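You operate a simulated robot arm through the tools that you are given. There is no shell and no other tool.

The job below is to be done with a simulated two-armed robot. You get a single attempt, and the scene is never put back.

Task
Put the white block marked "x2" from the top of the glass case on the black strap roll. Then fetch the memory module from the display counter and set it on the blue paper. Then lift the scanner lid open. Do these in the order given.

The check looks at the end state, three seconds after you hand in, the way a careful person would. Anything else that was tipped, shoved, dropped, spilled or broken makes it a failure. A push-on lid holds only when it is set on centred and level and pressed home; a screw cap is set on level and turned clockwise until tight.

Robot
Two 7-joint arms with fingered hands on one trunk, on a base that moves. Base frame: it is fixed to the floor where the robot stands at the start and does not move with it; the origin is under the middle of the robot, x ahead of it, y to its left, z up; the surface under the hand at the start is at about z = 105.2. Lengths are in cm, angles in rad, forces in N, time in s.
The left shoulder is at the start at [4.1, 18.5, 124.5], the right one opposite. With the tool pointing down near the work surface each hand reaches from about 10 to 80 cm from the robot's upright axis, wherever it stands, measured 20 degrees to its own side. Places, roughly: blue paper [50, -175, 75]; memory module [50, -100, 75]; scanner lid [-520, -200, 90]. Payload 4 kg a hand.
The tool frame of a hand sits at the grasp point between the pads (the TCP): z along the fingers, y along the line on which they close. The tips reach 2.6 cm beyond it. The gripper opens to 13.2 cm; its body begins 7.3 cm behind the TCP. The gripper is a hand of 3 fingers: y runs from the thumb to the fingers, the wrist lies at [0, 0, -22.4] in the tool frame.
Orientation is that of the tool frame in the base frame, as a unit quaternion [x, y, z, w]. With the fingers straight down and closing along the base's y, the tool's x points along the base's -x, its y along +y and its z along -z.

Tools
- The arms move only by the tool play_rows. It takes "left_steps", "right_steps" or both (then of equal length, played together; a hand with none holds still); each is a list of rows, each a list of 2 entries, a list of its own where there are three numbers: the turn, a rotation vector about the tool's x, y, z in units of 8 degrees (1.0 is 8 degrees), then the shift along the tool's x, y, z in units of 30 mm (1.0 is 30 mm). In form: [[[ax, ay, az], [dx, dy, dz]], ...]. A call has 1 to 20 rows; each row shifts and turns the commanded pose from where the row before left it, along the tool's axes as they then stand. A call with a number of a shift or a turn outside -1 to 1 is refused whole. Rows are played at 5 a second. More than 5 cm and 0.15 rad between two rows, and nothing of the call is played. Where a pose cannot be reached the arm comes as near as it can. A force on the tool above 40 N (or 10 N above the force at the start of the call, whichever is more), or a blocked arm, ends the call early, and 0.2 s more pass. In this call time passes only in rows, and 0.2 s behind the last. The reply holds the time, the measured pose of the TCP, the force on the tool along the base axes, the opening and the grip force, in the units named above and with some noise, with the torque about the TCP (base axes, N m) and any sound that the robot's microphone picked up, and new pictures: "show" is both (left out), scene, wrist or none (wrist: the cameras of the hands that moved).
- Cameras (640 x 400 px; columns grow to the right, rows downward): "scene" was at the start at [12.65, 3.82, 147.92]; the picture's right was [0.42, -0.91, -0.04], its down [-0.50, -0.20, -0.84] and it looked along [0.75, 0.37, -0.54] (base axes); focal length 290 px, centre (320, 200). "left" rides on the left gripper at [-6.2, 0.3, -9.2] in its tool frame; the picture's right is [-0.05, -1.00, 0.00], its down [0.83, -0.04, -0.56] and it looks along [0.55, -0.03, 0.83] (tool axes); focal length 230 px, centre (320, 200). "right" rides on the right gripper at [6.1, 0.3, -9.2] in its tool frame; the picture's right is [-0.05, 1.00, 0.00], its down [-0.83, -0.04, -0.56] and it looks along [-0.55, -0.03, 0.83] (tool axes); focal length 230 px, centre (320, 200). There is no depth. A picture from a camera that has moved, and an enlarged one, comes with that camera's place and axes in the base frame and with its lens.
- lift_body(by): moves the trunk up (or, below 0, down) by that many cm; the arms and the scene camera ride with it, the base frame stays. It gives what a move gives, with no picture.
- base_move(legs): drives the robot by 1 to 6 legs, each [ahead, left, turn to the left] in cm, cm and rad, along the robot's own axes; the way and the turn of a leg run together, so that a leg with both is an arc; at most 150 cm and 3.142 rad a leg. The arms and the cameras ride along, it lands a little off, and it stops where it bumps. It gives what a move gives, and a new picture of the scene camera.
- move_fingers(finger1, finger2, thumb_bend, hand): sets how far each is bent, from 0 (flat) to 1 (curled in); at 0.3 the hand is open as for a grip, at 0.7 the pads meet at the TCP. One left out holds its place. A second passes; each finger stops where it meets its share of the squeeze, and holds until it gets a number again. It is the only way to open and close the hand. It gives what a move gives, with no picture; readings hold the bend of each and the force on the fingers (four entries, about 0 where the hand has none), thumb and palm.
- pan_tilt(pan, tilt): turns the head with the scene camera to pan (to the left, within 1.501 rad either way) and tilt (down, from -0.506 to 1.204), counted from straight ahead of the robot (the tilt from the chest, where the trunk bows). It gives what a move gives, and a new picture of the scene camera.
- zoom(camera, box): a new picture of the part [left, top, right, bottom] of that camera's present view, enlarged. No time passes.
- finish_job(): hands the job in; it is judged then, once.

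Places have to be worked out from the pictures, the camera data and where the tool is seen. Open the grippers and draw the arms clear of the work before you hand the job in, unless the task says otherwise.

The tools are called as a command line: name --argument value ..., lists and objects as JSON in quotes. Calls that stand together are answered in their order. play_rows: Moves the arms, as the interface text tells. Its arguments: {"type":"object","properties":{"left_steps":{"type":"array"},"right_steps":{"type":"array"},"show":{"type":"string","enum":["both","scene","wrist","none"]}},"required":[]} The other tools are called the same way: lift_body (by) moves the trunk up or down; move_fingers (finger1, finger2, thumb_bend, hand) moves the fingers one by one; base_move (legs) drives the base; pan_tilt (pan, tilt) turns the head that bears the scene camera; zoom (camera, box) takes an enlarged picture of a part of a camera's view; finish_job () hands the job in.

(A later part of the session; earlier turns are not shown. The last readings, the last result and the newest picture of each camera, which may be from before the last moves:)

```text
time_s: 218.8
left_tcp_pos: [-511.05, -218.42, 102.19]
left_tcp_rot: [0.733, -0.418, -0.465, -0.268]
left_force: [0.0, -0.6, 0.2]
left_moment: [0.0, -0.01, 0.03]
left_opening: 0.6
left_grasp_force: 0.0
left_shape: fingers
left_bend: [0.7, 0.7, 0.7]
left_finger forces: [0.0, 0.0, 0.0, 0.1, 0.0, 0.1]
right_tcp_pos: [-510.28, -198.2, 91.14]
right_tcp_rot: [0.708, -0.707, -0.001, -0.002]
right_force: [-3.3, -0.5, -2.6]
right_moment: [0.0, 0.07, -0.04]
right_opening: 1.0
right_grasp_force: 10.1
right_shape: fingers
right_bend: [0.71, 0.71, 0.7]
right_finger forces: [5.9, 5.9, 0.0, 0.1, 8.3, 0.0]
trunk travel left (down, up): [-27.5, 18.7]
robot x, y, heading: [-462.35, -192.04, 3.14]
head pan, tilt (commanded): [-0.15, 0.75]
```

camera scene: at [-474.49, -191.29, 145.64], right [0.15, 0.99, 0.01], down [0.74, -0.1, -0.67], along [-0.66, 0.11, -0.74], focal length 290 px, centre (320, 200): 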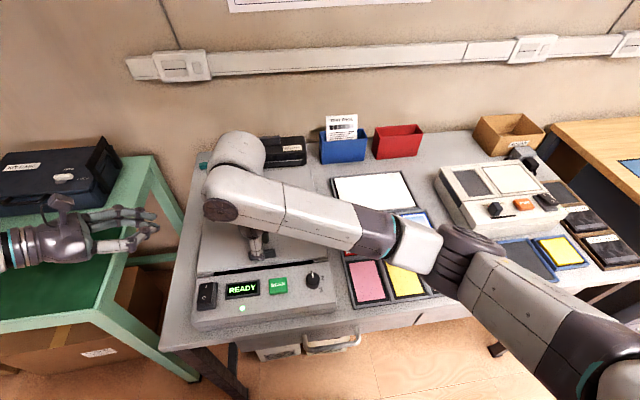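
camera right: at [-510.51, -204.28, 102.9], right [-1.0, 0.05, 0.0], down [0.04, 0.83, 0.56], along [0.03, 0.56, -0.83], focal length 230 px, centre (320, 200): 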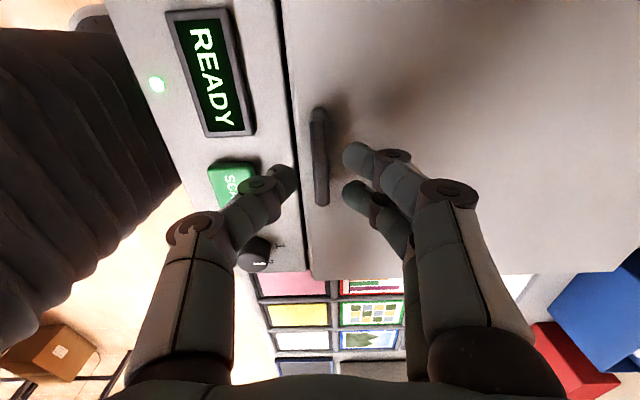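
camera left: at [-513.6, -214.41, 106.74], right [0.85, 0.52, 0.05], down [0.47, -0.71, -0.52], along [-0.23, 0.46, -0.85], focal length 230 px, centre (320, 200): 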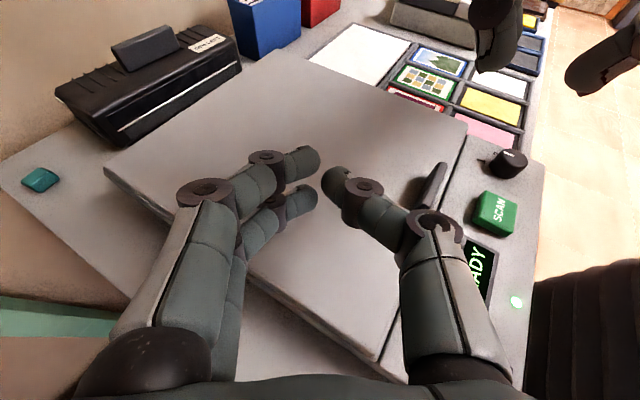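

Firmly gripped. I lift the lid again along the arc, following with the hand's tilt.

play_rows --right_steps '[[[0.25, 0, 0], [0, 0.05, -0.29]], [[0.35, 0, 0], [0, 0.07, -0.41]], [[0.35, 0, 0], [0, 0.08, -0.41]], [[0.35, 0, 0], [0, 0.08, -0.41]], [[0.35, 0, 0], [0, 0.07, -0.41]], [[0.35, 0, 0], [0, 0.06, -0.41]], [[0.35, 0, 0], [0, 0.06, -0.41]], [[0, 0, 0], [0, 0, 0]]]' --show "scene"

```text
time_s: 220.6
left_tcp_pos: [-511.16, -218.32, 102.22]
left_tcp_rot: [0.733, -0.419, -0.463, -0.268]
left_force: [0.0, 0.5, 0.2]
left_moment: [0.0, 0.02, 0.02]
left_opening: 0.61
left_grasp_force: 0.0
left_shape: fingers
left_bend: [0.7, 0.7, 0.7]
left_finger forces: [0.1, 0.0, 0.1, 0.0, 0.1, 0.0]
right_tcp_pos: [-512.68, -198.37, 99.33]
right_tcp_rot: [0.698, -0.698, 0.114, -0.117]
right_force: [-0.6, 3.5, -2.3]
right_moment: [0.08, 0.04, 0.03]
right_opening: 1.03
right_grasp_force: 9.8
right_shape: fingers
right_bend: [0.72, 0.72, 0.7]
right_finger forces: [5.2, 5.2, 0.1, 0.1, 9.1, 0.0]
trunk travel left (down, up): [-27.5, 18.7]
robot x, y, heading: [-462.24, -192.33, 3.139]
head pan, tilt (commanded): [-0.15, 0.75]
camera scene: at [-474.52, -191.22, 145.63], right [0.15, 0.99, 0.01], down [0.74, -0.1, -0.67], along [-0.66, 0.11, -0.75], focal length 290 px, centre (320, 200)
```

scene: 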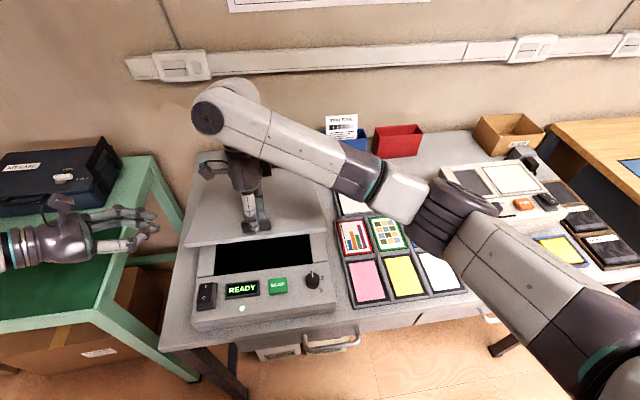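

Going well at about 19 degrees, with low forces. I continue to about 30 degrees.

play_rows --right_steps '[[[0.35, 0, 0], [0, 0.06, -0.41]], [[0.35, 0, 0], [0, 0.06, -0.41]], [[0.35, 0, 0], [0, 0.06, -0.41]], [[0.3, 0, 0], [0, 0.05, -0.35]], [[0, 0, 0], [0, 0, 0]]]' --show "scene"

zoom --camera "left" --box '[0, 0, 640, 400]'

```text
time_s: 221.8
left_tcp_pos: [-510.97, -218.21, 102.28]
left_tcp_rot: [0.734, -0.419, -0.464, -0.267]
left_force: [-0.4, 0.2, -1.0]
left_moment: [-0.01, -0.02, -0.01]
left_opening: 0.57
left_grasp_force: 0.0
left_shape: fingers
left_bend: [0.7, 0.7, 0.7]
left_finger forces: [0.1, 0.1, 0.0, 0.0, 0.0, 0.0]
right_tcp_pos: [-515.16, -198.2, 103.21]
right_tcp_rot: [0.684, -0.684, 0.179, -0.181]
right_force: [2.8, 4.0, 0.2]
right_moment: [0.06, -0.03, 0.07]
right_opening: 1.04
right_grasp_force: 9.6
right_shape: fingers
right_bend: [0.72, 0.72, 0.69]
right_finger forces: [4.2, 4.0, 0.0, 0.0, 10.8, 0.0]
trunk travel left (down, up): [-27.5, 18.7]
robot x, y, heading: [-462.54, -192.5, 3.143]
head pan, tilt (commanded): [-0.15, 0.75]
camera scene: at [-474.45, -191.21, 145.64], right [0.15, 0.99, 0.01], down [0.74, -0.1, -0.67], along [-0.66, 0.11, -0.74], focal length 290 px, centre (320, 200)
```

scene: 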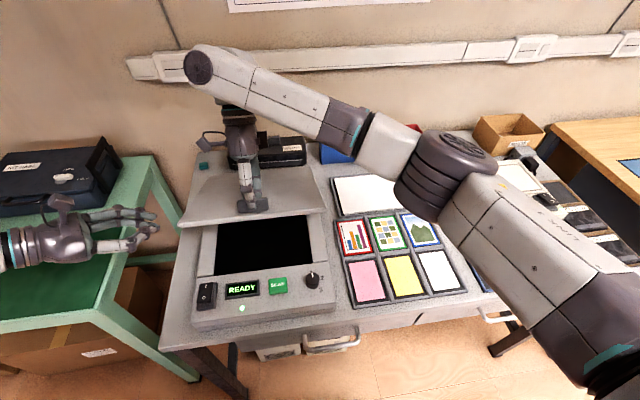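

```text
1.00 times, centred on (320, 200) of left (not enlarged: the box is as wide or as high as the picture)
camera zoom: at [-508.39, -223.4, 111.89], right [0.85, 0.52, 0.05], down [0.47, -0.72, -0.52], along [-0.23, 0.46, -0.86], focal length 230 px, centre (320, 200)
```

zoom: 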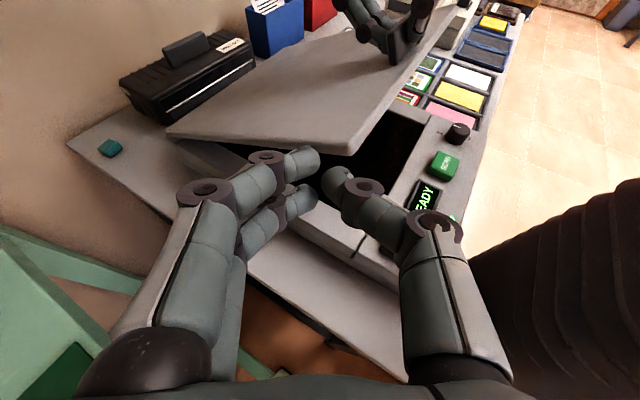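

The lid stands at about 30 degrees with low forces. Now I lower the left hand beside it and slide its fingers in under the lid's left edge.

play_rows --left_steps '[[[0, 0, 0], [0.58, 0, 0.27]], [[0, 0, 0], [0.58, 0, 0.27]], [[0, 0, 0], [0.58, 0, 0.27]], [[0, 0, 0], [0, 0, 0.6]], [[0, 0, 0], [0, 0, 0.8]], [[0, 0, 0], [0, 0, 0.8]], [[0, 0, 0], [0, 0, 0.8]], [[0, 0, 0], [0, 0, 0.8]], [[0, 0, 0], [0, 0, 0]]]'

zoom --camera "scene" --box '[100, 120, 360, 300]'

```text
time_s: 223.8
left_tcp_pos: [-516.17, -209.4, 91.74]
left_tcp_rot: [0.733, -0.419, -0.465, -0.268]
left_force: [0.4, -0.8, 0.9]
left_moment: [0.0, -0.01, 0.0]
left_opening: 0.62
left_grasp_force: 0.1
left_shape: fingers
left_bend: [0.7, 0.7, 0.7]
left_finger forces: [0.0, 0.0, 0.0, 0.0, 0.0, 0.0]
right_tcp_pos: [-515.14, -198.3, 103.25]
right_tcp_rot: [0.684, -0.683, 0.179, -0.181]
right_force: [2.0, 4.1, -0.3]
right_moment: [0.07, -0.01, 0.04]
right_opening: 0.99
right_grasp_force: 9.7
right_shape: fingers
right_bend: [0.72, 0.72, 0.69]
right_finger forces: [4.4, 4.5, 0.0, 0.1, 10.1, 0.0]
trunk travel left (down, up): [-27.5, 18.7]
robot x, y, heading: [-462.46, -192.63, 3.139]
head pan, tilt (commanded): [-0.15, 0.75]
camera scene: at [-474.46, -191.26, 145.64], right [0.15, 0.99, 0.01], down [0.74, -0.1, -0.67], along [-0.66, 0.11, -0.74], focal length 290 px, centre (320, 200)
camera left: at [-513.5, -214.57, 101.22], right [0.85, 0.52, 0.05], down [0.47, -0.72, -0.52], along [-0.23, 0.46, -0.86], focal length 230 px, centre (320, 200)
```

scene: 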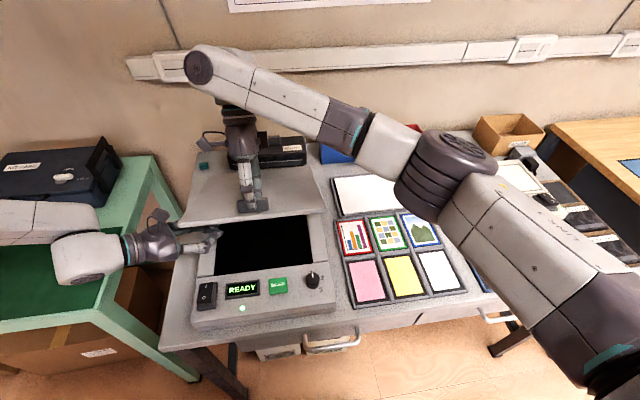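
left: 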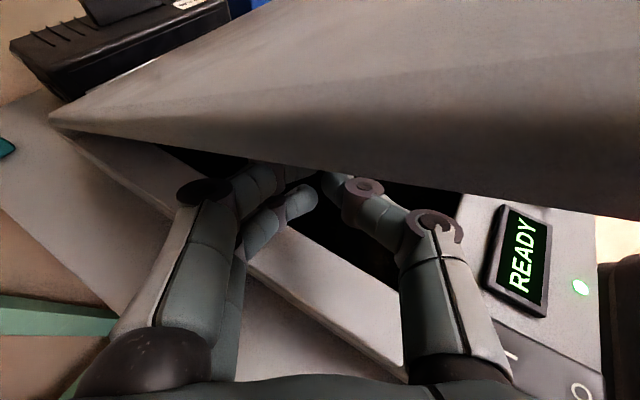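

```text
2.22 times, centred on (230, 210) of scene
camera zoom: at [-474.46, -191.26, 145.64], right [0.15, 0.99, 0.01], down [0.74, -0.1, -0.67], along [-0.66, 0.11, -0.74], focal length 645 px, centre (520, 178)
```

zoom: 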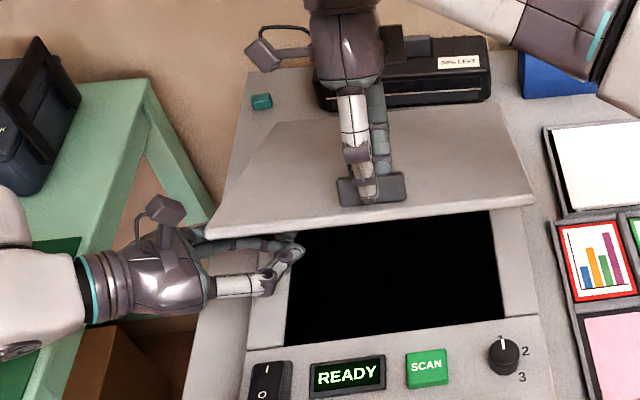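

The left fingers are now under the lid's left-front corner. I raise the left hand gently toward the lid's underside and watch for contact.

play_rows --left_steps '[[[0, 0, 0], [-0.3, 0.14, -0.05]], [[0, 0, 0], [-0.3, 0.14, -0.05]], [[0, 0, 0], [0, 0, 0]]]' --show "wrist"

play_rows --left_steps '[[[0, 0, 0], [-0.15, 0.07, -0.02]], [[0, 0, 0], [0, 0, 0]]]' --show "wrist"

```text
time_s: 224.6
left_tcp_pos: [-517.03, -209.59, 93.21]
left_tcp_rot: [0.735, -0.418, -0.462, -0.268]
left_force: [5.6, -1.7, -12.2]
left_moment: [0.47, -0.2, 0.24]
left_opening: 0.38
left_grasp_force: 6.8
left_shape: fingers
left_bend: [0.7, 0.7, 0.7]
left_finger forces: [13.7, 0.0, 0.0, 0.1, 0.1, 0.0]
right_tcp_pos: [-515.3, -198.28, 103.4]
right_tcp_rot: [0.684, -0.684, 0.18, -0.181]
right_force: [-2.2, 4.9, 8.6]
right_moment: [0.07, -0.06, 0.07]
right_opening: 0.98
right_grasp_force: 11.7
right_shape: fingers
right_bend: [0.72, 0.72, 0.69]
right_finger forces: [5.5, 5.4, 0.0, 0.1, 12.6, 0.0]
trunk travel left (down, up): [-27.5, 18.7]
robot x, y, heading: [-462.19, -192.64, 3.144]
head pan, tilt (commanded): [-0.15, 0.75]
camera left: at [-514.44, -214.66, 102.77], right [0.85, 0.52, 0.05], down [0.47, -0.72, -0.51], along [-0.23, 0.46, -0.86], focal length 230 px, centre (320, 200)
```

left: 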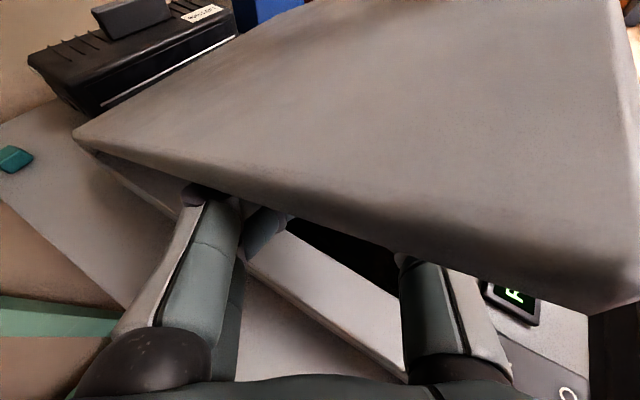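

```text
time_s: 225.2
left_tcp_pos: [-517.44, -209.66, 93.57]
left_tcp_rot: [0.735, -0.418, -0.462, -0.268]
left_force: [13.3, -4.7, -27.5]
left_moment: [1.03, -0.29, 0.56]
left_opening: 0.2
left_grasp_force: 14.8
left_shape: fingers
left_bend: [0.7, 0.7, 0.7]
left_finger forces: [30.2, 0.0, 0.0, 0.1, 0.0, 0.0]
right_tcp_pos: [-515.36, -198.42, 103.25]
right_tcp_rot: [0.684, -0.684, 0.179, -0.182]
right_force: [-11.3, 6.9, 19.4]
right_moment: [0.1, -0.06, 0.06]
right_opening: 0.96
right_grasp_force: 14.4
right_shape: fingers
right_bend: [0.73, 0.73, 0.7]
right_finger forces: [7.7, 7.7, 0.0, 0.0, 14.3, 0.1]
trunk travel left (down, up): [-27.5, 18.7]
robot x, y, heading: [-462.74, -192.37, 3.139]
head pan, tilt (commanded): [-0.15, 0.75]
camera left: at [-514.71, -214.75, 103.07], right [0.85, 0.53, 0.06], down [0.48, -0.72, -0.51], along [-0.23, 0.46, -0.86], focal length 230 px, centre (320, 200)
```

left: 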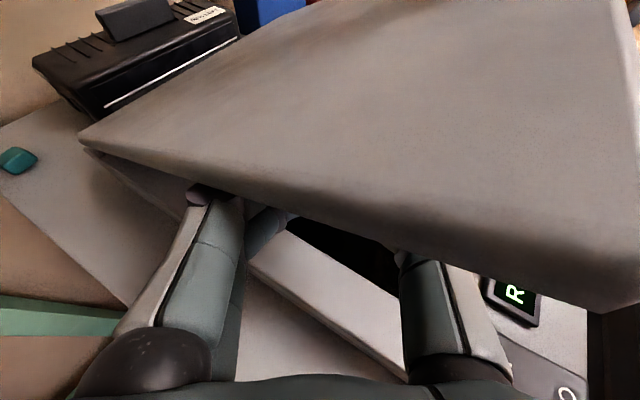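

The left hand now carries the lid firmly (27 N, pushing against the right hand). I ease it by a few millimetres, then let the right hand release the tab.

play_rows --left_steps '[[[0, 0, 0], [0.1, -0.05, 0.02]], [[0, 0, 0], [0.06, -0.03, 0.01]], [[0, 0, 0], [0, 0, 0]]]' --show "none"

move_fingers --hand "right" --finger1 0.6 --finger2 0.6 --thumb_bend 0.6

zoom --camera "scene" --box '[100, 120, 360, 300]'

```text
time_s: 226.0
left_tcp_pos: [-517.16, -209.37, 93.28]
left_tcp_rot: [0.733, -0.418, -0.464, -0.268]
left_force: [8.5, -7.2, -16.2]
left_moment: [0.73, -0.15, 0.43]
left_opening: 0.37
left_grasp_force: 9.6
left_shape: fingers
left_bend: [0.7, 0.7, 0.7]
left_finger forces: [18.8, 0.0, 0.0, 0.1, 0.1, 0.0]
right_tcp_pos: [-515.19, -198.3, 103.25]
right_tcp_rot: [0.684, -0.683, 0.18, -0.182]
right_force: [-7.8, 6.3, 9.1]
right_moment: [0.06, 0.0, 0.03]
right_opening: 0.98
right_grasp_force: 12.7
right_shape: fingers
right_bend: [0.73, 0.73, 0.7]
right_finger forces: [7.2, 7.2, 0.0, 0.0, 11.3, 0.1]
trunk travel left (down, up): [-27.5, 18.7]
robot x, y, heading: [-462.46, -192.43, 3.142]
head pan, tilt (commanded): [-0.15, 0.75]
```

```text
time_s: 227.0
left_tcp_pos: [-517.09, -209.49, 93.28]
left_tcp_rot: [0.733, -0.419, -0.463, -0.269]
left_force: [4.3, -1.3, -16.2]
left_moment: [0.58, -0.3, 0.15]
left_opening: 0.4
left_grasp_force: 7.8
left_shape: fingers
left_bend: [0.7, 0.7, 0.7]
left_finger forces: [15.9, 0.1, 0.0, 0.0, 0.0, 0.1]
right_tcp_pos: [-515.25, -198.5, 103.27]
right_tcp_rot: [0.685, -0.683, 0.179, -0.182]
right_force: [-2.0, -2.6, 11.7]
right_moment: [-0.06, 0.05, -0.05]
right_opening: 2.64
right_grasp_force: 5.8
right_shape: fingers
right_bend: [0.66, 0.66, 0.6]
right_finger forces: [5.8, 5.7, 0.1, 0.0, 0.0, 0.0]
trunk travel left (down, up): [-27.5, 18.7]
robot x, y, heading: [-462.43, -192.29, 3.143]
head pan, tilt (commanded): [-0.15, 0.75]
```

```text
2.22 times, centred on (230, 210) of scene
camera zoom: at [-474.54, -191.41, 145.63], right [0.15, 0.99, 0.01], down [0.74, -0.1, -0.67], along [-0.66, 0.11, -0.74], focal length 645 px, centre (520, 178)
```

zoom: 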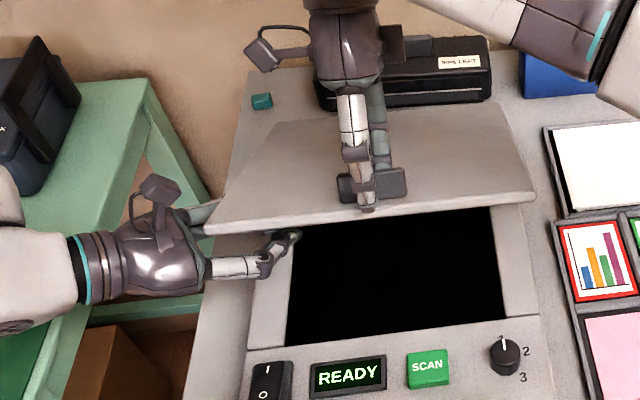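

The lid rests on the left hand; the right fingers only press lightly on its top. I lift the right hand off the tab along its own axis and then up.

play_rows --right_steps '[[[0, 0, 0], [0, 0, -0.25]], [[0, 0, 0], [0, 0, -0.3]], [[-0.3, 0, 0], [0, 0, -0.35]], [[-0.6, 0, 0], [0, 0, -0.4]], [[-0.8, 0, 0], [0, 0, -0.4]], [[-0.8, 0, 0], [0, 0, -0.4]], [[0, 0, 0], [0, 0, 0]]]' --show "scene"

zoom --camera "scene" --box '[100, 80, 360, 300]'

```text
time_s: 228.6
left_tcp_pos: [-516.99, -209.42, 93.37]
left_tcp_rot: [0.733, -0.419, -0.464, -0.269]
left_force: [1.4, 0.6, -0.2]
left_moment: [0.06, -0.01, 0.03]
left_opening: 0.56
left_grasp_force: 0.9
left_shape: fingers
left_bend: [0.7, 0.7, 0.7]
left_finger forces: [1.7, 0.1, 0.1, 0.0, 0.0, 0.0]
right_tcp_pos: [-517.95, -198.31, 108.97]
right_tcp_rot: [0.705, -0.704, 0.058, -0.061]
right_force: [0.3, 0.1, -0.7]
right_moment: [-0.04, -0.02, -0.03]
right_opening: 3.47
right_grasp_force: 0.0
right_shape: fingers
right_bend: [0.6, 0.6, 0.6]
right_finger forces: [0.0, 0.0, 0.0, 0.1, 0.0, 0.0]
trunk travel left (down, up): [-27.5, 18.7]
robot x, y, heading: [-462.5, -192.36, 3.14]
head pan, tilt (commanded): [-0.15, 0.75]
camera scene: at [-474.53, -191.31, 145.63], right [0.15, 0.99, 0.01], down [0.74, -0.1, -0.67], along [-0.66, 0.11, -0.74], focal length 290 px, centre (320, 200)
```

scene: 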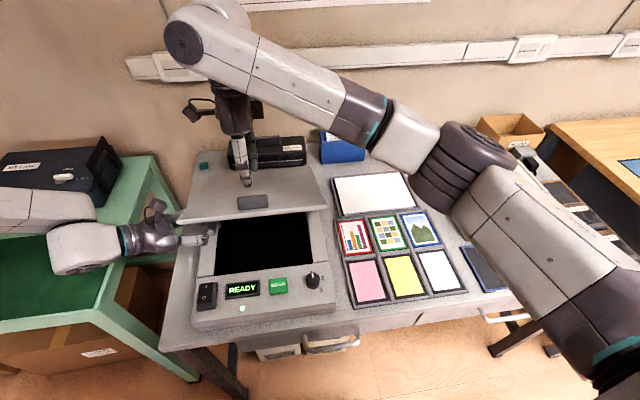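

```text
1.82 times, centred on (230, 190) of scene
camera zoom: at [-474.53, -191.31, 145.63], right [0.15, 0.99, 0.01], down [0.74, -0.1, -0.67], along [-0.66, 0.11, -0.74], focal length 527 px, centre (484, 218)
```

zoom: 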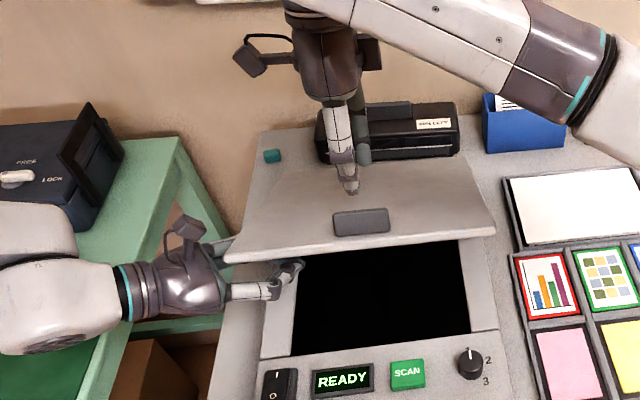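

The right hand is off and the lid rests lightly on the left fingers. I move the right hand back toward the robot and aside, out of the lid's way.

play_rows --right_steps '[[[0, 0, 0], [0, -0.1, -0.6]], [[0, 0, 0], [-0.2, -0.7, 0]], [[0, 0, 0], [-0.4, -0.8, 0]], [[0, 0, 0], [-0.4, -0.8, 0]], [[0, 0, 0], [-0.4, -0.8, 0]], [[0, 0, 0], [-0.4, -0.8, 0]], [[0, 0, 0], [-0.4, -0.8, 0]], [[0, 0, 0], [-0.4, -0.8, 0]], [[0, 0, 0], [-0.4, -0.8, 0]], [[0, 0, 0], [-0.4, -0.8, 0]], [[0, 0, 0], [0, 0, 0]]]' --show "scene"

```text
time_s: 231.0
left_tcp_pos: [-517.08, -209.35, 93.27]
left_tcp_rot: [0.733, -0.418, -0.465, -0.268]
left_force: [1.2, 0.7, -0.6]
left_moment: [0.03, 0.02, 0.06]
left_opening: 0.54
left_grasp_force: 0.6
left_shape: fingers
left_bend: [0.7, 0.7, 0.7]
left_finger forces: [1.7, 0.1, 0.1, 0.0, 0.0, 0.0]
right_tcp_pos: [-496.93, -188.06, 114.44]
right_tcp_rot: [0.705, -0.704, 0.058, -0.062]
right_force: [0.7, 0.5, 0.2]
right_moment: [0.02, -0.01, 0.0]
right_opening: 3.43
right_grasp_force: 0.1
right_shape: fingers
right_bend: [0.6, 0.6, 0.6]
right_finger forces: [0.1, 0.0, 0.0, 0.0, 0.0, 0.1]
trunk travel left (down, up): [-27.5, 18.7]
robot x, y, heading: [-462.47, -192.39, 3.141]
head pan, tilt (commanded): [-0.15, 0.75]
camera scene: at [-474.54, -191.34, 145.63], right [0.15, 0.99, 0.01], down [0.74, -0.1, -0.67], along [-0.66, 0.11, -0.75], focal length 290 px, centre (320, 200)
```

scene: 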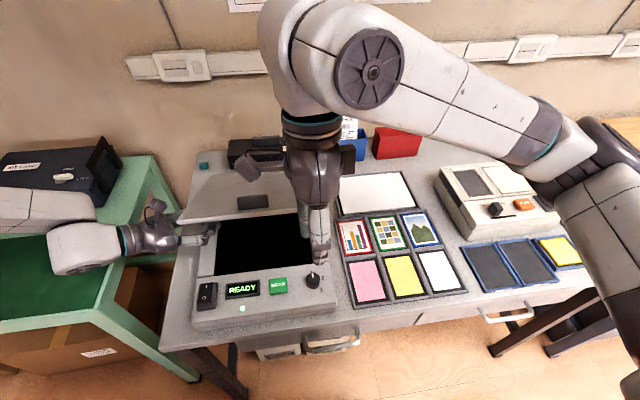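

The lid stays on the left fingers with under 2 N. I now swing it further open with the left hand, moving up and toward the wall along the lid's arc.

play_rows --left_steps '[[[0, 0, 0], [-0.47, 0.29, -0.146]], [[0, 0, 0], [-0.47, 0.29, -0.146]], [[0, 0, 0], [-0.47, 0.29, -0.146]], [[0, 0, 0], [0, 0, 0]]]'

zoom --camera "scene" --box '[100, 80, 360, 300]'

```text
time_s: 232.0
left_tcp_pos: [-519.87, -210.16, 97.79]
left_tcp_rot: [0.732, -0.419, -0.465, -0.269]
left_force: [1.3, 0.1, -1.1]
left_moment: [0.01, -0.05, 0.02]
left_opening: 0.54
left_grasp_force: 0.1
left_shape: fingers
left_bend: [0.7, 0.7, 0.7]
left_finger forces: [1.5, 0.1, 0.0, 0.0, 0.0, 0.0]
right_tcp_pos: [-496.88, -188.01, 114.3]
right_tcp_rot: [0.705, -0.704, 0.057, -0.06]
right_force: [-0.4, -0.1, 1.6]
right_moment: [0.0, 0.04, 0.04]
right_opening: 3.42
right_grasp_force: 0.1
right_shape: fingers
right_bend: [0.6, 0.6, 0.6]
right_finger forces: [0.0, 0.1, 0.0, 0.1, 0.0, 0.0]
trunk travel left (down, up): [-27.5, 18.7]
robot x, y, heading: [-462.78, -192.46, 3.148]
head pan, tilt (commanded): [-0.15, 0.75]
camera scene: at [-474.5, -191.31, 145.64], right [0.15, 0.99, 0.01], down [0.74, -0.1, -0.67], along [-0.66, 0.11, -0.74], focal length 290 px, centre (320, 200)
camera left: at [-517.15, -215.36, 107.35], right [0.85, 0.52, 0.05], down [0.47, -0.71, -0.52], along [-0.23, 0.46, -0.85], focal length 230 px, centre (320, 200)
```

scene: 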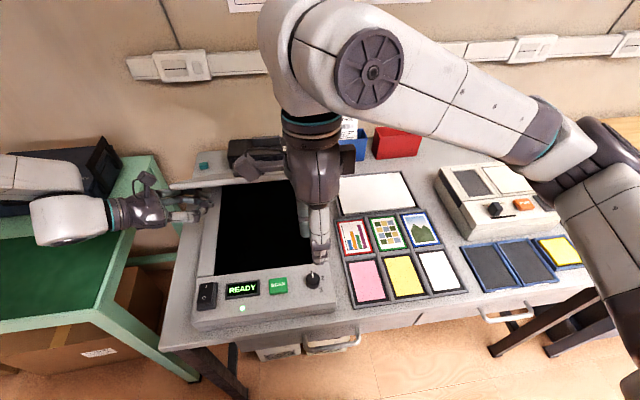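
left: 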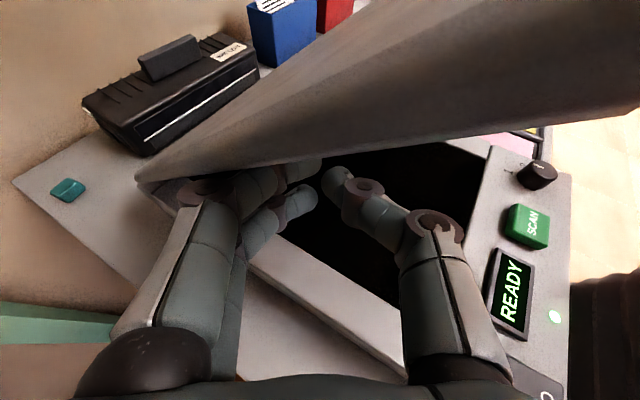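

```text
1.82 times, centred on (230, 190) of scene
camera zoom: at [-474.5, -191.31, 145.64], right [0.15, 0.99, 0.01], down [0.74, -0.1, -0.67], along [-0.66, 0.11, -0.74], focal length 527 px, centre (484, 218)
```

zoom: 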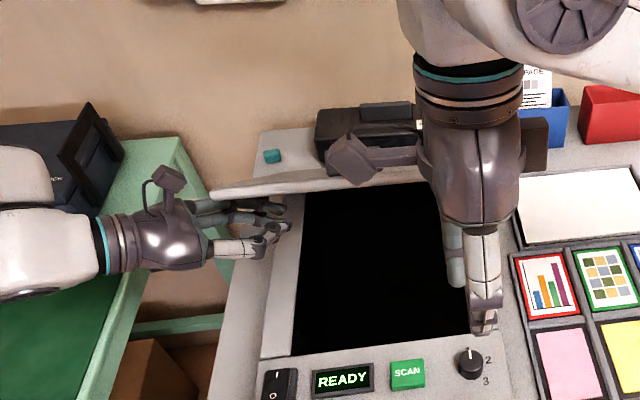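

The lid is at about 45 degrees and rising smoothly. I continue along the arc.

play_rows --left_steps '[[[0, 0, 0], [-0.437, 0.361, -0.015]], [[0, 0, 0], [-0.437, 0.361, -0.015]], [[0, 0, 0], [-0.437, 0.361, -0.015]], [[0, 0, 0], [0, 0, 0]]]'

zoom --camera "scene" --box '[100, 80, 360, 300]'

```text
time_s: 233.0
left_tcp_pos: [-523.25, -210.37, 101.39]
left_tcp_rot: [0.733, -0.418, -0.465, -0.267]
left_force: [0.4, -0.5, 0.2]
left_moment: [0.0, 0.01, 0.03]
left_opening: 0.52
left_grasp_force: 0.6
left_shape: fingers
left_bend: [0.7, 0.7, 0.7]
left_finger forces: [1.0, 0.1, 0.0, 0.0, 0.0, 0.0]
right_tcp_pos: [-496.81, -188.0, 114.32]
right_tcp_rot: [-0.705, 0.705, -0.057, 0.06]
right_force: [-0.4, -0.5, 0.1]
right_moment: [-0.05, 0.01, 0.03]
right_opening: 3.44
right_grasp_force: 0.1
right_shape: fingers
right_bend: [0.6, 0.6, 0.6]
right_finger forces: [0.0, 0.0, 0.0, 0.1, 0.0, 0.0]
trunk travel left (down, up): [-27.5, 18.7]
robot x, y, heading: [-462.43, -192.45, 3.141]
head pan, tilt (commanded): [-0.15, 0.75]
camera scene: at [-474.48, -191.31, 145.64], right [0.15, 0.99, 0.01], down [0.74, -0.1, -0.67], along [-0.66, 0.11, -0.74], focal length 290 px, centre (320, 200)
camera left: at [-520.61, -215.6, 110.9], right [0.85, 0.52, 0.05], down [0.47, -0.71, -0.52], along [-0.23, 0.46, -0.85], focal length 230 px, centre (320, 200)
```

scene: 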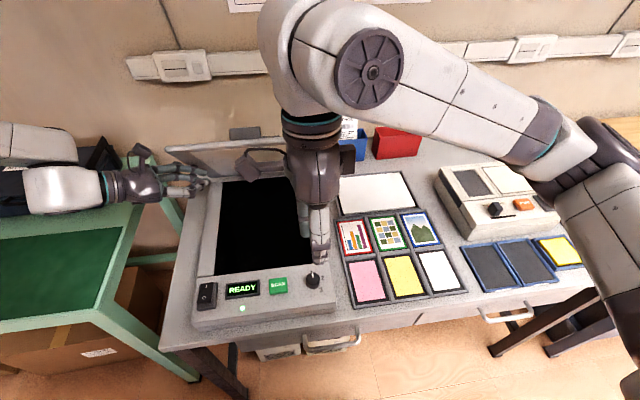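
left: 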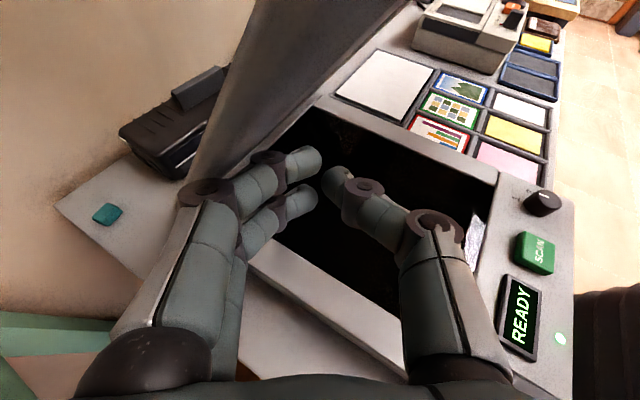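

```text
1.82 times, centred on (230, 190) of scene
camera zoom: at [-474.48, -191.31, 145.64], right [0.15, 0.99, 0.01], down [0.74, -0.1, -0.67], along [-0.66, 0.11, -0.74], focal length 527 px, centre (484, 218)
```

zoom: 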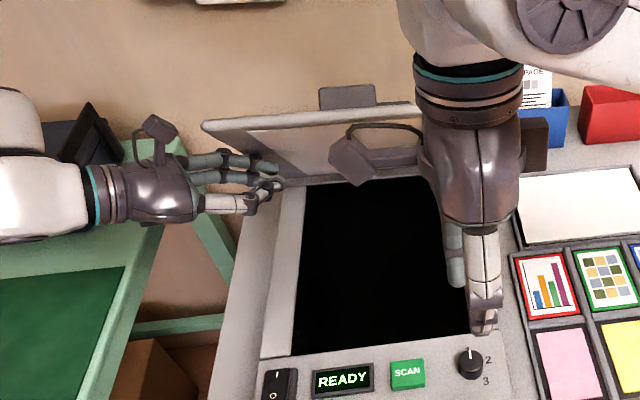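

The lid stands at about 60 degrees now. I keep pushing it toward and past vertical.

play_rows --left_steps '[[[0, 0, 0], [-0.358, 0.421, 0.104]], [[0, 0, 0], [-0.358, 0.421, 0.104]], [[0, 0, 0], [-0.358, 0.421, 0.104]], [[0, 0, 0], [0, 0, 0]]]'

zoom --camera "scene" --box '[100, 60, 360, 280]'

```text
time_s: 234.0
left_tcp_pos: [-527.63, -210.41, 103.79]
left_tcp_rot: [0.733, -0.418, -0.465, -0.268]
left_force: [1.4, 0.4, -0.8]
left_moment: [0.02, -0.04, 0.02]
left_opening: 0.52
left_grasp_force: 0.1
left_shape: fingers
left_bend: [0.7, 0.7, 0.7]
left_finger forces: [0.8, 0.1, 0.0, 0.0, 0.1, 0.0]
right_tcp_pos: [-496.79, -187.91, 114.35]
right_tcp_rot: [0.706, -0.703, 0.058, -0.06]
right_force: [0.5, -0.1, -0.7]
right_moment: [0.0, 0.03, 0.02]
right_opening: 3.41
right_grasp_force: 0.2
right_shape: fingers
right_bend: [0.6, 0.6, 0.6]
right_finger forces: [0.0, 0.1, 0.1, 0.1, 0.0, 0.1]
trunk travel left (down, up): [-27.5, 18.7]
robot x, y, heading: [-462.31, -192.53, 3.142]
head pan, tilt (commanded): [-0.15, 0.75]
camera scene: at [-474.48, -191.3, 145.64], right [0.15, 0.99, 0.01], down [0.74, -0.1, -0.67], along [-0.66, 0.11, -0.74], focal length 290 px, centre (320, 200)
camera left: at [-524.98, -215.61, 113.4], right [0.85, 0.52, 0.05], down [0.47, -0.71, -0.52], along [-0.23, 0.46, -0.85], focal length 230 px, centre (320, 200)
```

scene: 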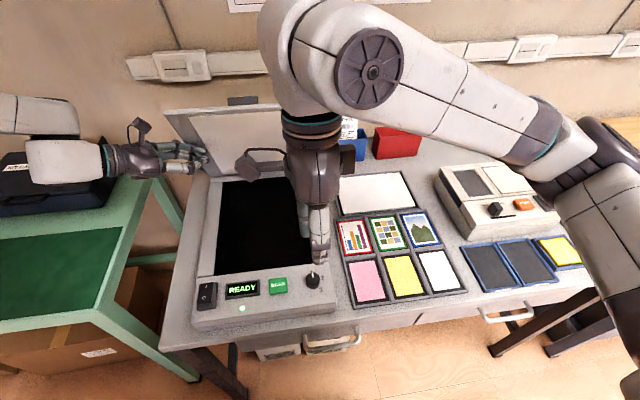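
left: 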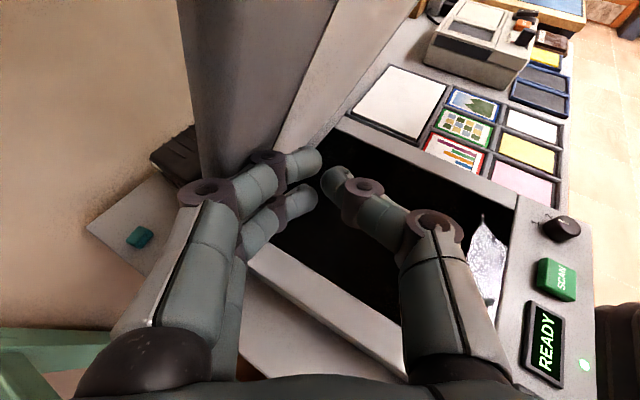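

```text
1.82 times, centred on (230, 170) of scene
camera zoom: at [-474.48, -191.3, 145.64], right [0.15, 0.99, 0.01], down [0.74, -0.1, -0.67], along [-0.66, 0.11, -0.74], focal length 527 px, centre (484, 254)
```

zoom: 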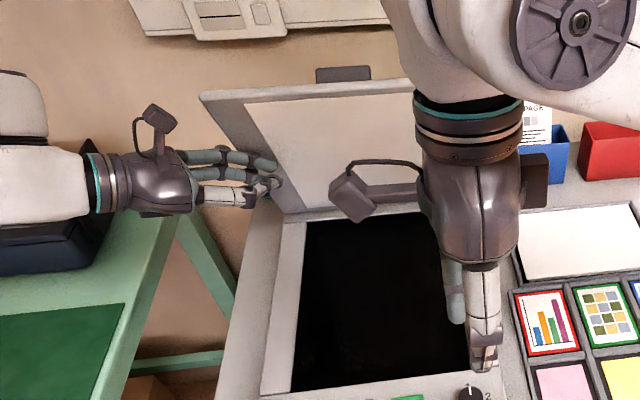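

About 75 degrees now. I push on to vertical and beyond.

play_rows --left_steps '[[[0, 0, 0], [-0.26, 0.47, 0.18]], [[0, 0, 0], [-0.26, 0.47, 0.18]], [[0, 0, 0], [-0.26, 0.47, 0.18]], [[0, 0, 0], [0, 0, 0]]]'

zoom --camera "scene" --box '[100, 60, 360, 280]'

```text
time_s: 235.0
left_tcp_pos: [-532.63, -210.45, 105.28]
left_tcp_rot: [0.733, -0.418, -0.465, -0.268]
left_force: [-0.5, -0.4, 0.6]
left_moment: [-0.02, 0.0, 0.04]
left_opening: 0.52
left_grasp_force: 0.5
left_shape: fingers
left_bend: [0.7, 0.7, 0.7]
left_finger forces: [0.1, 0.1, 0.0, 0.0, 0.0, 0.0]
right_tcp_pos: [-496.88, -187.98, 114.3]
right_tcp_rot: [0.705, -0.705, 0.058, -0.06]
right_force: [0.0, 0.2, -0.3]
right_moment: [-0.02, -0.03, 0.01]
right_opening: 3.45
right_grasp_force: 0.1
right_shape: fingers
right_bend: [0.6, 0.6, 0.6]
right_finger forces: [0.0, 0.1, 0.0, 0.1, 0.1, 0.0]
trunk travel left (down, up): [-27.5, 18.7]
robot x, y, heading: [-462.74, -192.57, 3.144]
head pan, tilt (commanded): [-0.15, 0.75]
camera scene: at [-474.48, -191.29, 145.64], right [0.15, 0.99, 0.01], down [0.74, -0.1, -0.67], along [-0.66, 0.11, -0.74], focal length 290 px, centre (320, 200)
camera left: at [-529.91, -215.7, 114.84], right [0.85, 0.52, 0.05], down [0.47, -0.71, -0.52], along [-0.23, 0.46, -0.86], focal length 230 px, centre (320, 200)
```

scene: 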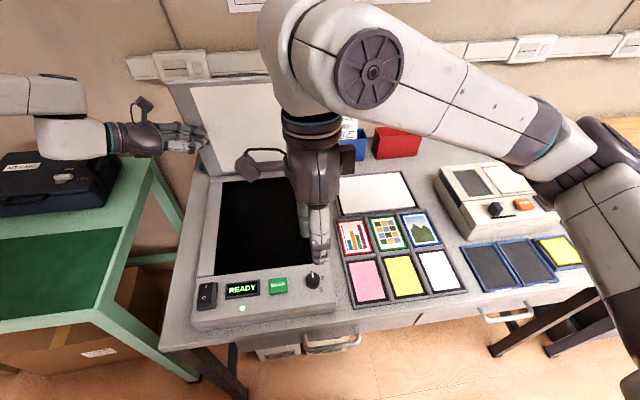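
left: 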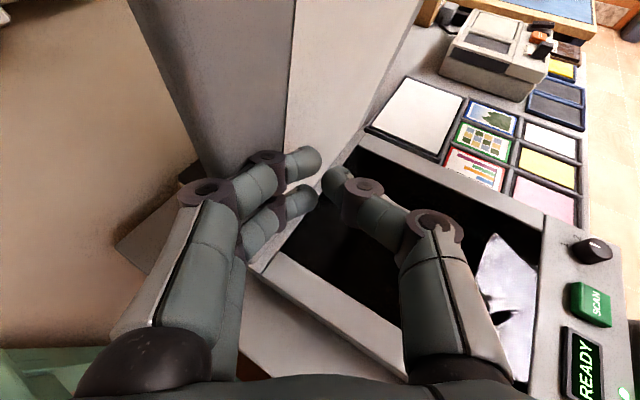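

```text
1.82 times, centred on (230, 170) of scene
camera zoom: at [-474.48, -191.29, 145.64], right [0.15, 0.99, 0.01], down [0.74, -0.1, -0.67], along [-0.66, 0.11, -0.74], focal length 527 px, centre (484, 254)
```

zoom: 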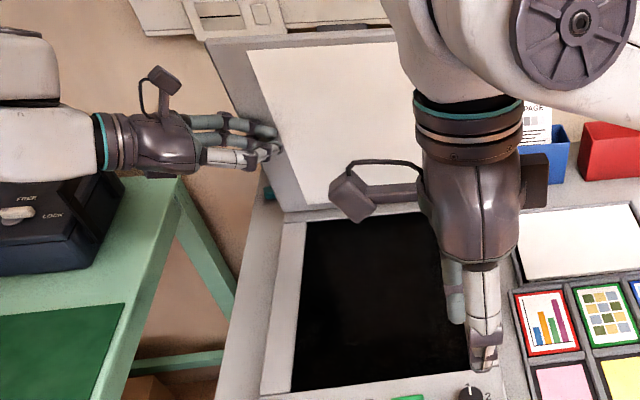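

The lid stands about vertical and no longer presses on the fingers. I push a little further to see whether it has reached its stop.

play_rows --left_steps '[[[0, 0, 0], [-0.09, 0.29, 0.14]], [[0, 0, 0], [-0.09, 0.29, 0.14]], [[0, 0, 0], [0, 0, 0]]]'

zoom --camera "scene" --box '[100, 60, 360, 280]'

```text
time_s: 235.8
left_tcp_pos: [-534.51, -210.49, 105.36]
left_tcp_rot: [0.733, -0.418, -0.465, -0.268]
left_force: [0.2, -0.1, -0.5]
left_moment: [0.0, -0.01, -0.02]
left_opening: 0.57
left_grasp_force: 0.0
left_shape: fingers
left_bend: [0.7, 0.7, 0.7]
left_finger forces: [0.0, 0.1, 0.1, 0.0, 0.0, 0.0]
right_tcp_pos: [-496.79, -187.97, 114.18]
right_tcp_rot: [0.705, -0.704, 0.059, -0.059]
right_force: [-0.5, 0.5, 0.7]
right_moment: [0.0, -0.01, 0.0]
right_opening: 3.44
right_grasp_force: 0.1
right_shape: fingers
right_bend: [0.6, 0.6, 0.6]
right_finger forces: [0.1, 0.0, 0.0, 0.0, 0.0, 0.1]
trunk travel left (down, up): [-27.5, 18.7]
robot x, y, heading: [-462.5, -192.2, 3.138]
head pan, tilt (commanded): [-0.15, 0.75]
camera scene: at [-474.47, -191.29, 145.64], right [0.15, 0.99, 0.01], down [0.74, -0.1, -0.67], along [-0.66, 0.11, -0.74], focal length 290 px, centre (320, 200)
camera left: at [-531.92, -215.77, 114.97], right [0.85, 0.52, 0.05], down [0.47, -0.71, -0.52], along [-0.23, 0.46, -0.85], focal length 230 px, centre (320, 200)
```

scene: 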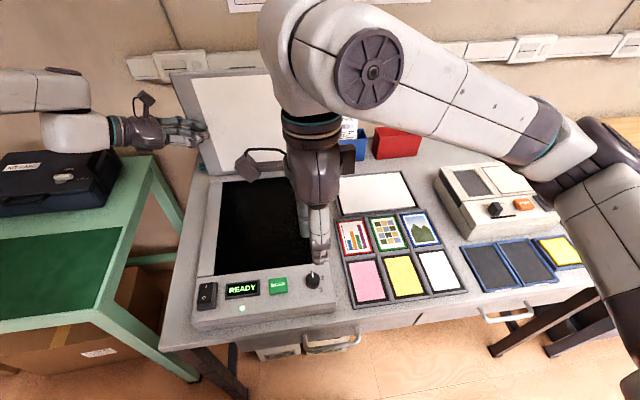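
left: 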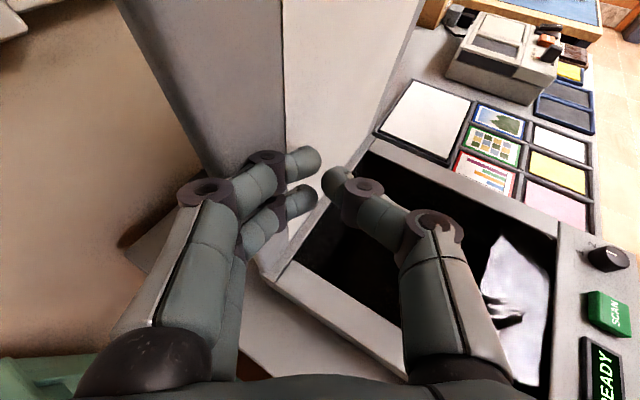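

```text
1.82 times, centred on (230, 170) of scene
camera zoom: at [-474.47, -191.29, 145.64], right [0.15, 0.99, 0.01], down [0.74, -0.1, -0.67], along [-0.66, 0.11, -0.74], focal length 527 px, centre (484, 254)
```

zoom: 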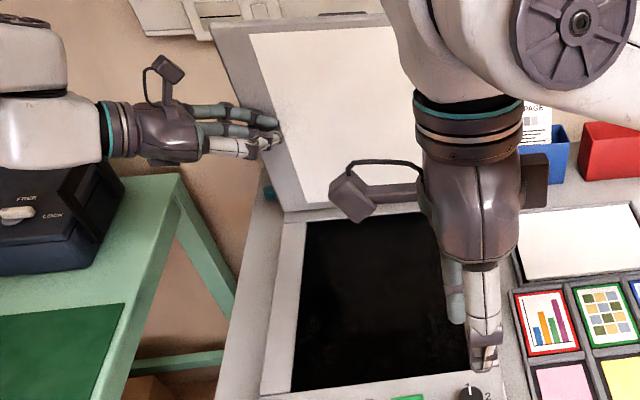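

The lid moved a bit more without resistance. I wait a second with the hands still, to see whether the lid stays or moves by itself.

play_rows --left_steps '[[[0, 0, 0], [0, 0, 0]], [[0, 0, 0], [0, 0, 0]], [[0, 0, 0], [0, 0, 0]], [[0, 0, 0], [0, 0, 0]], [[0, 0, 0], [0, 0, 0]], [[0, 0, 0], [0, 0, 0]], [[0, 0, 0], [0, 0, 0]], [[0, 0, 0], [0, 0, 0]]]' --show "none"

zoom --camera "scene" --box '[100, 60, 360, 280]'

zoom --camera "left" --box '[100, 0, 420, 240]'

```text
time_s: 237.6
left_tcp_pos: [-534.52, -210.58, 105.47]
left_tcp_rot: [0.733, -0.418, -0.464, -0.268]
left_force: [-0.4, -0.1, -0.2]
left_moment: [-0.04, 0.02, 0.03]
left_opening: 0.52
left_grasp_force: 0.0
left_shape: fingers
left_bend: [0.7, 0.7, 0.7]
left_finger forces: [0.1, 0.1, 0.0, 0.1, 0.0, 0.1]
right_tcp_pos: [-496.78, -188.06, 114.24]
right_tcp_rot: [0.706, -0.703, 0.058, -0.06]
right_force: [0.7, -0.2, -0.5]
right_moment: [0.01, -0.03, 0.02]
right_opening: 3.45
right_grasp_force: 0.2
right_shape: fingers
right_bend: [0.6, 0.6, 0.6]
right_finger forces: [0.1, 0.0, 0.1, 0.0, 0.0, 0.1]
trunk travel left (down, up): [-27.5, 18.7]
robot x, y, heading: [-462.07, -192.4, 3.142]
head pan, tilt (commanded): [-0.15, 0.75]
```

```text
1.82 times, centred on (230, 170) of scene
camera zoom: at [-474.5, -191.29, 145.64], right [0.15, 0.99, 0.01], down [0.74, -0.1, -0.67], along [-0.66, 0.11, -0.74], focal length 527 px, centre (484, 254)
```

zoom: 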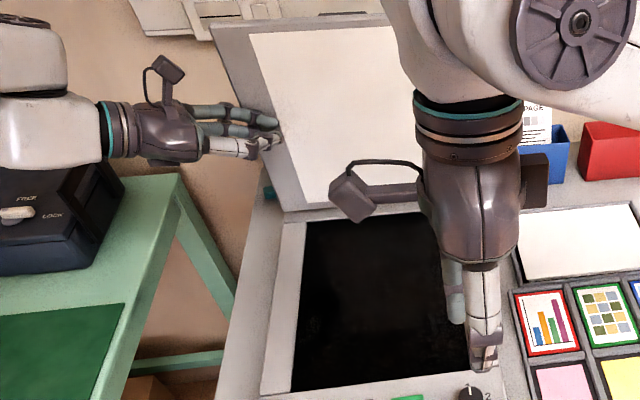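

```text
1.67 times, centred on (260, 120) of left
camera zoom: at [-531.93, -215.77, 114.95], right [0.85, 0.52, 0.05], down [0.47, -0.71, -0.52], along [-0.23, 0.46, -0.86], focal length 384 px, centre (420, 333)
```

zoom: 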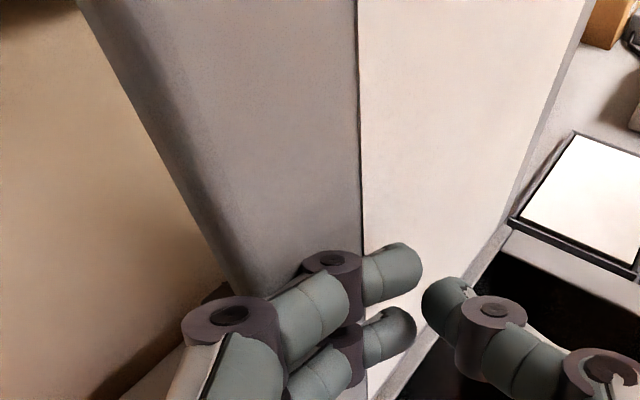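

The lid holds still by itself at slightly past vertical. I nudge it a little further to make sure it is well open, watching for its stop.

play_rows --left_steps '[[[0, 0, 0], [-0.065, 0.33, 0.18]], [[0, 0, 0], [-0.065, 0.33, 0.18]], [[0, 0, 0], [0, 0, 0]]]'

zoom --camera "scene" --box '[100, 60, 360, 280]'

```text
time_s: 238.4
left_tcp_pos: [-536.86, -210.56, 105.46]
left_tcp_rot: [0.733, -0.418, -0.464, -0.268]
left_force: [0.3, 0.2, 0.5]
left_moment: [-0.01, 0.02, -0.02]
left_opening: 0.55
left_grasp_force: 0.1
left_shape: fingers
left_bend: [0.7, 0.7, 0.7]
left_finger forces: [0.1, 0.1, 0.0, 0.1, 0.0, 0.0]
right_tcp_pos: [-496.85, -188.01, 114.27]
right_tcp_rot: [0.705, -0.704, 0.058, -0.06]
right_force: [0.3, -0.7, 0.6]
right_moment: [0.0, 0.0, 0.01]
right_opening: 3.47
right_grasp_force: 0.1
right_shape: fingers
right_bend: [0.6, 0.6, 0.6]
right_finger forces: [0.1, 0.0, 0.1, 0.0, 0.1, 0.0]
trunk travel left (down, up): [-27.5, 18.7]
robot x, y, heading: [-462.57, -192.48, 3.145]
head pan, tilt (commanded): [-0.15, 0.75]
camera scene: at [-474.46, -191.28, 145.64], right [0.15, 0.99, 0.01], down [0.74, -0.1, -0.67], along [-0.66, 0.11, -0.74], focal length 290 px, centre (320, 200)
camera left: at [-534.24, -215.66, 114.91], right [0.85, 0.52, 0.05], down [0.47, -0.71, -0.52], along [-0.23, 0.46, -0.85], focal length 230 px, centre (320, 200)
```

scene: 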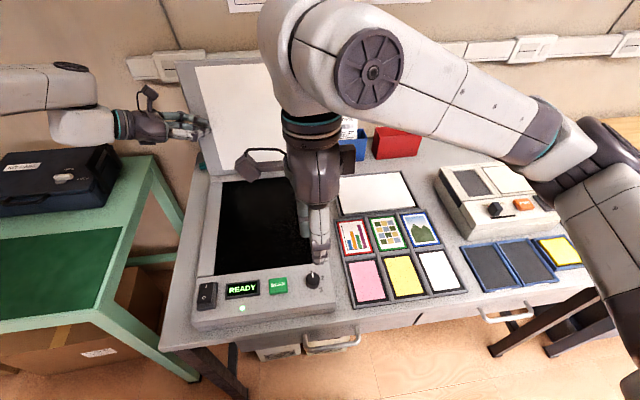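
left: 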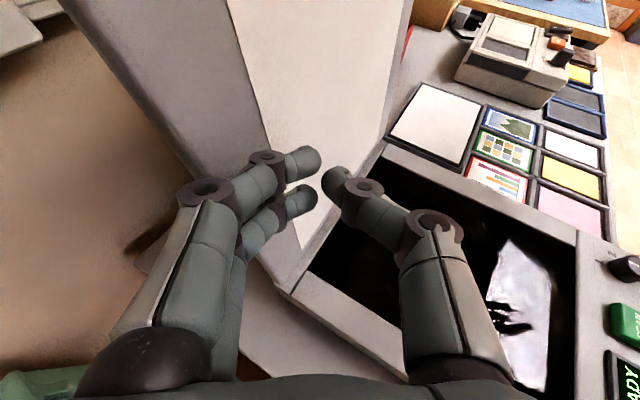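

```text
1.82 times, centred on (230, 170) of scene
camera zoom: at [-474.46, -191.28, 145.64], right [0.15, 0.99, 0.01], down [0.74, -0.1, -0.67], along [-0.66, 0.11, -0.74], focal length 527 px, centre (484, 254)
```

zoom: 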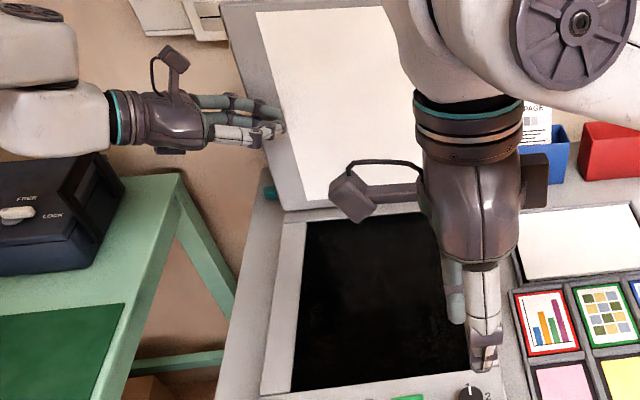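

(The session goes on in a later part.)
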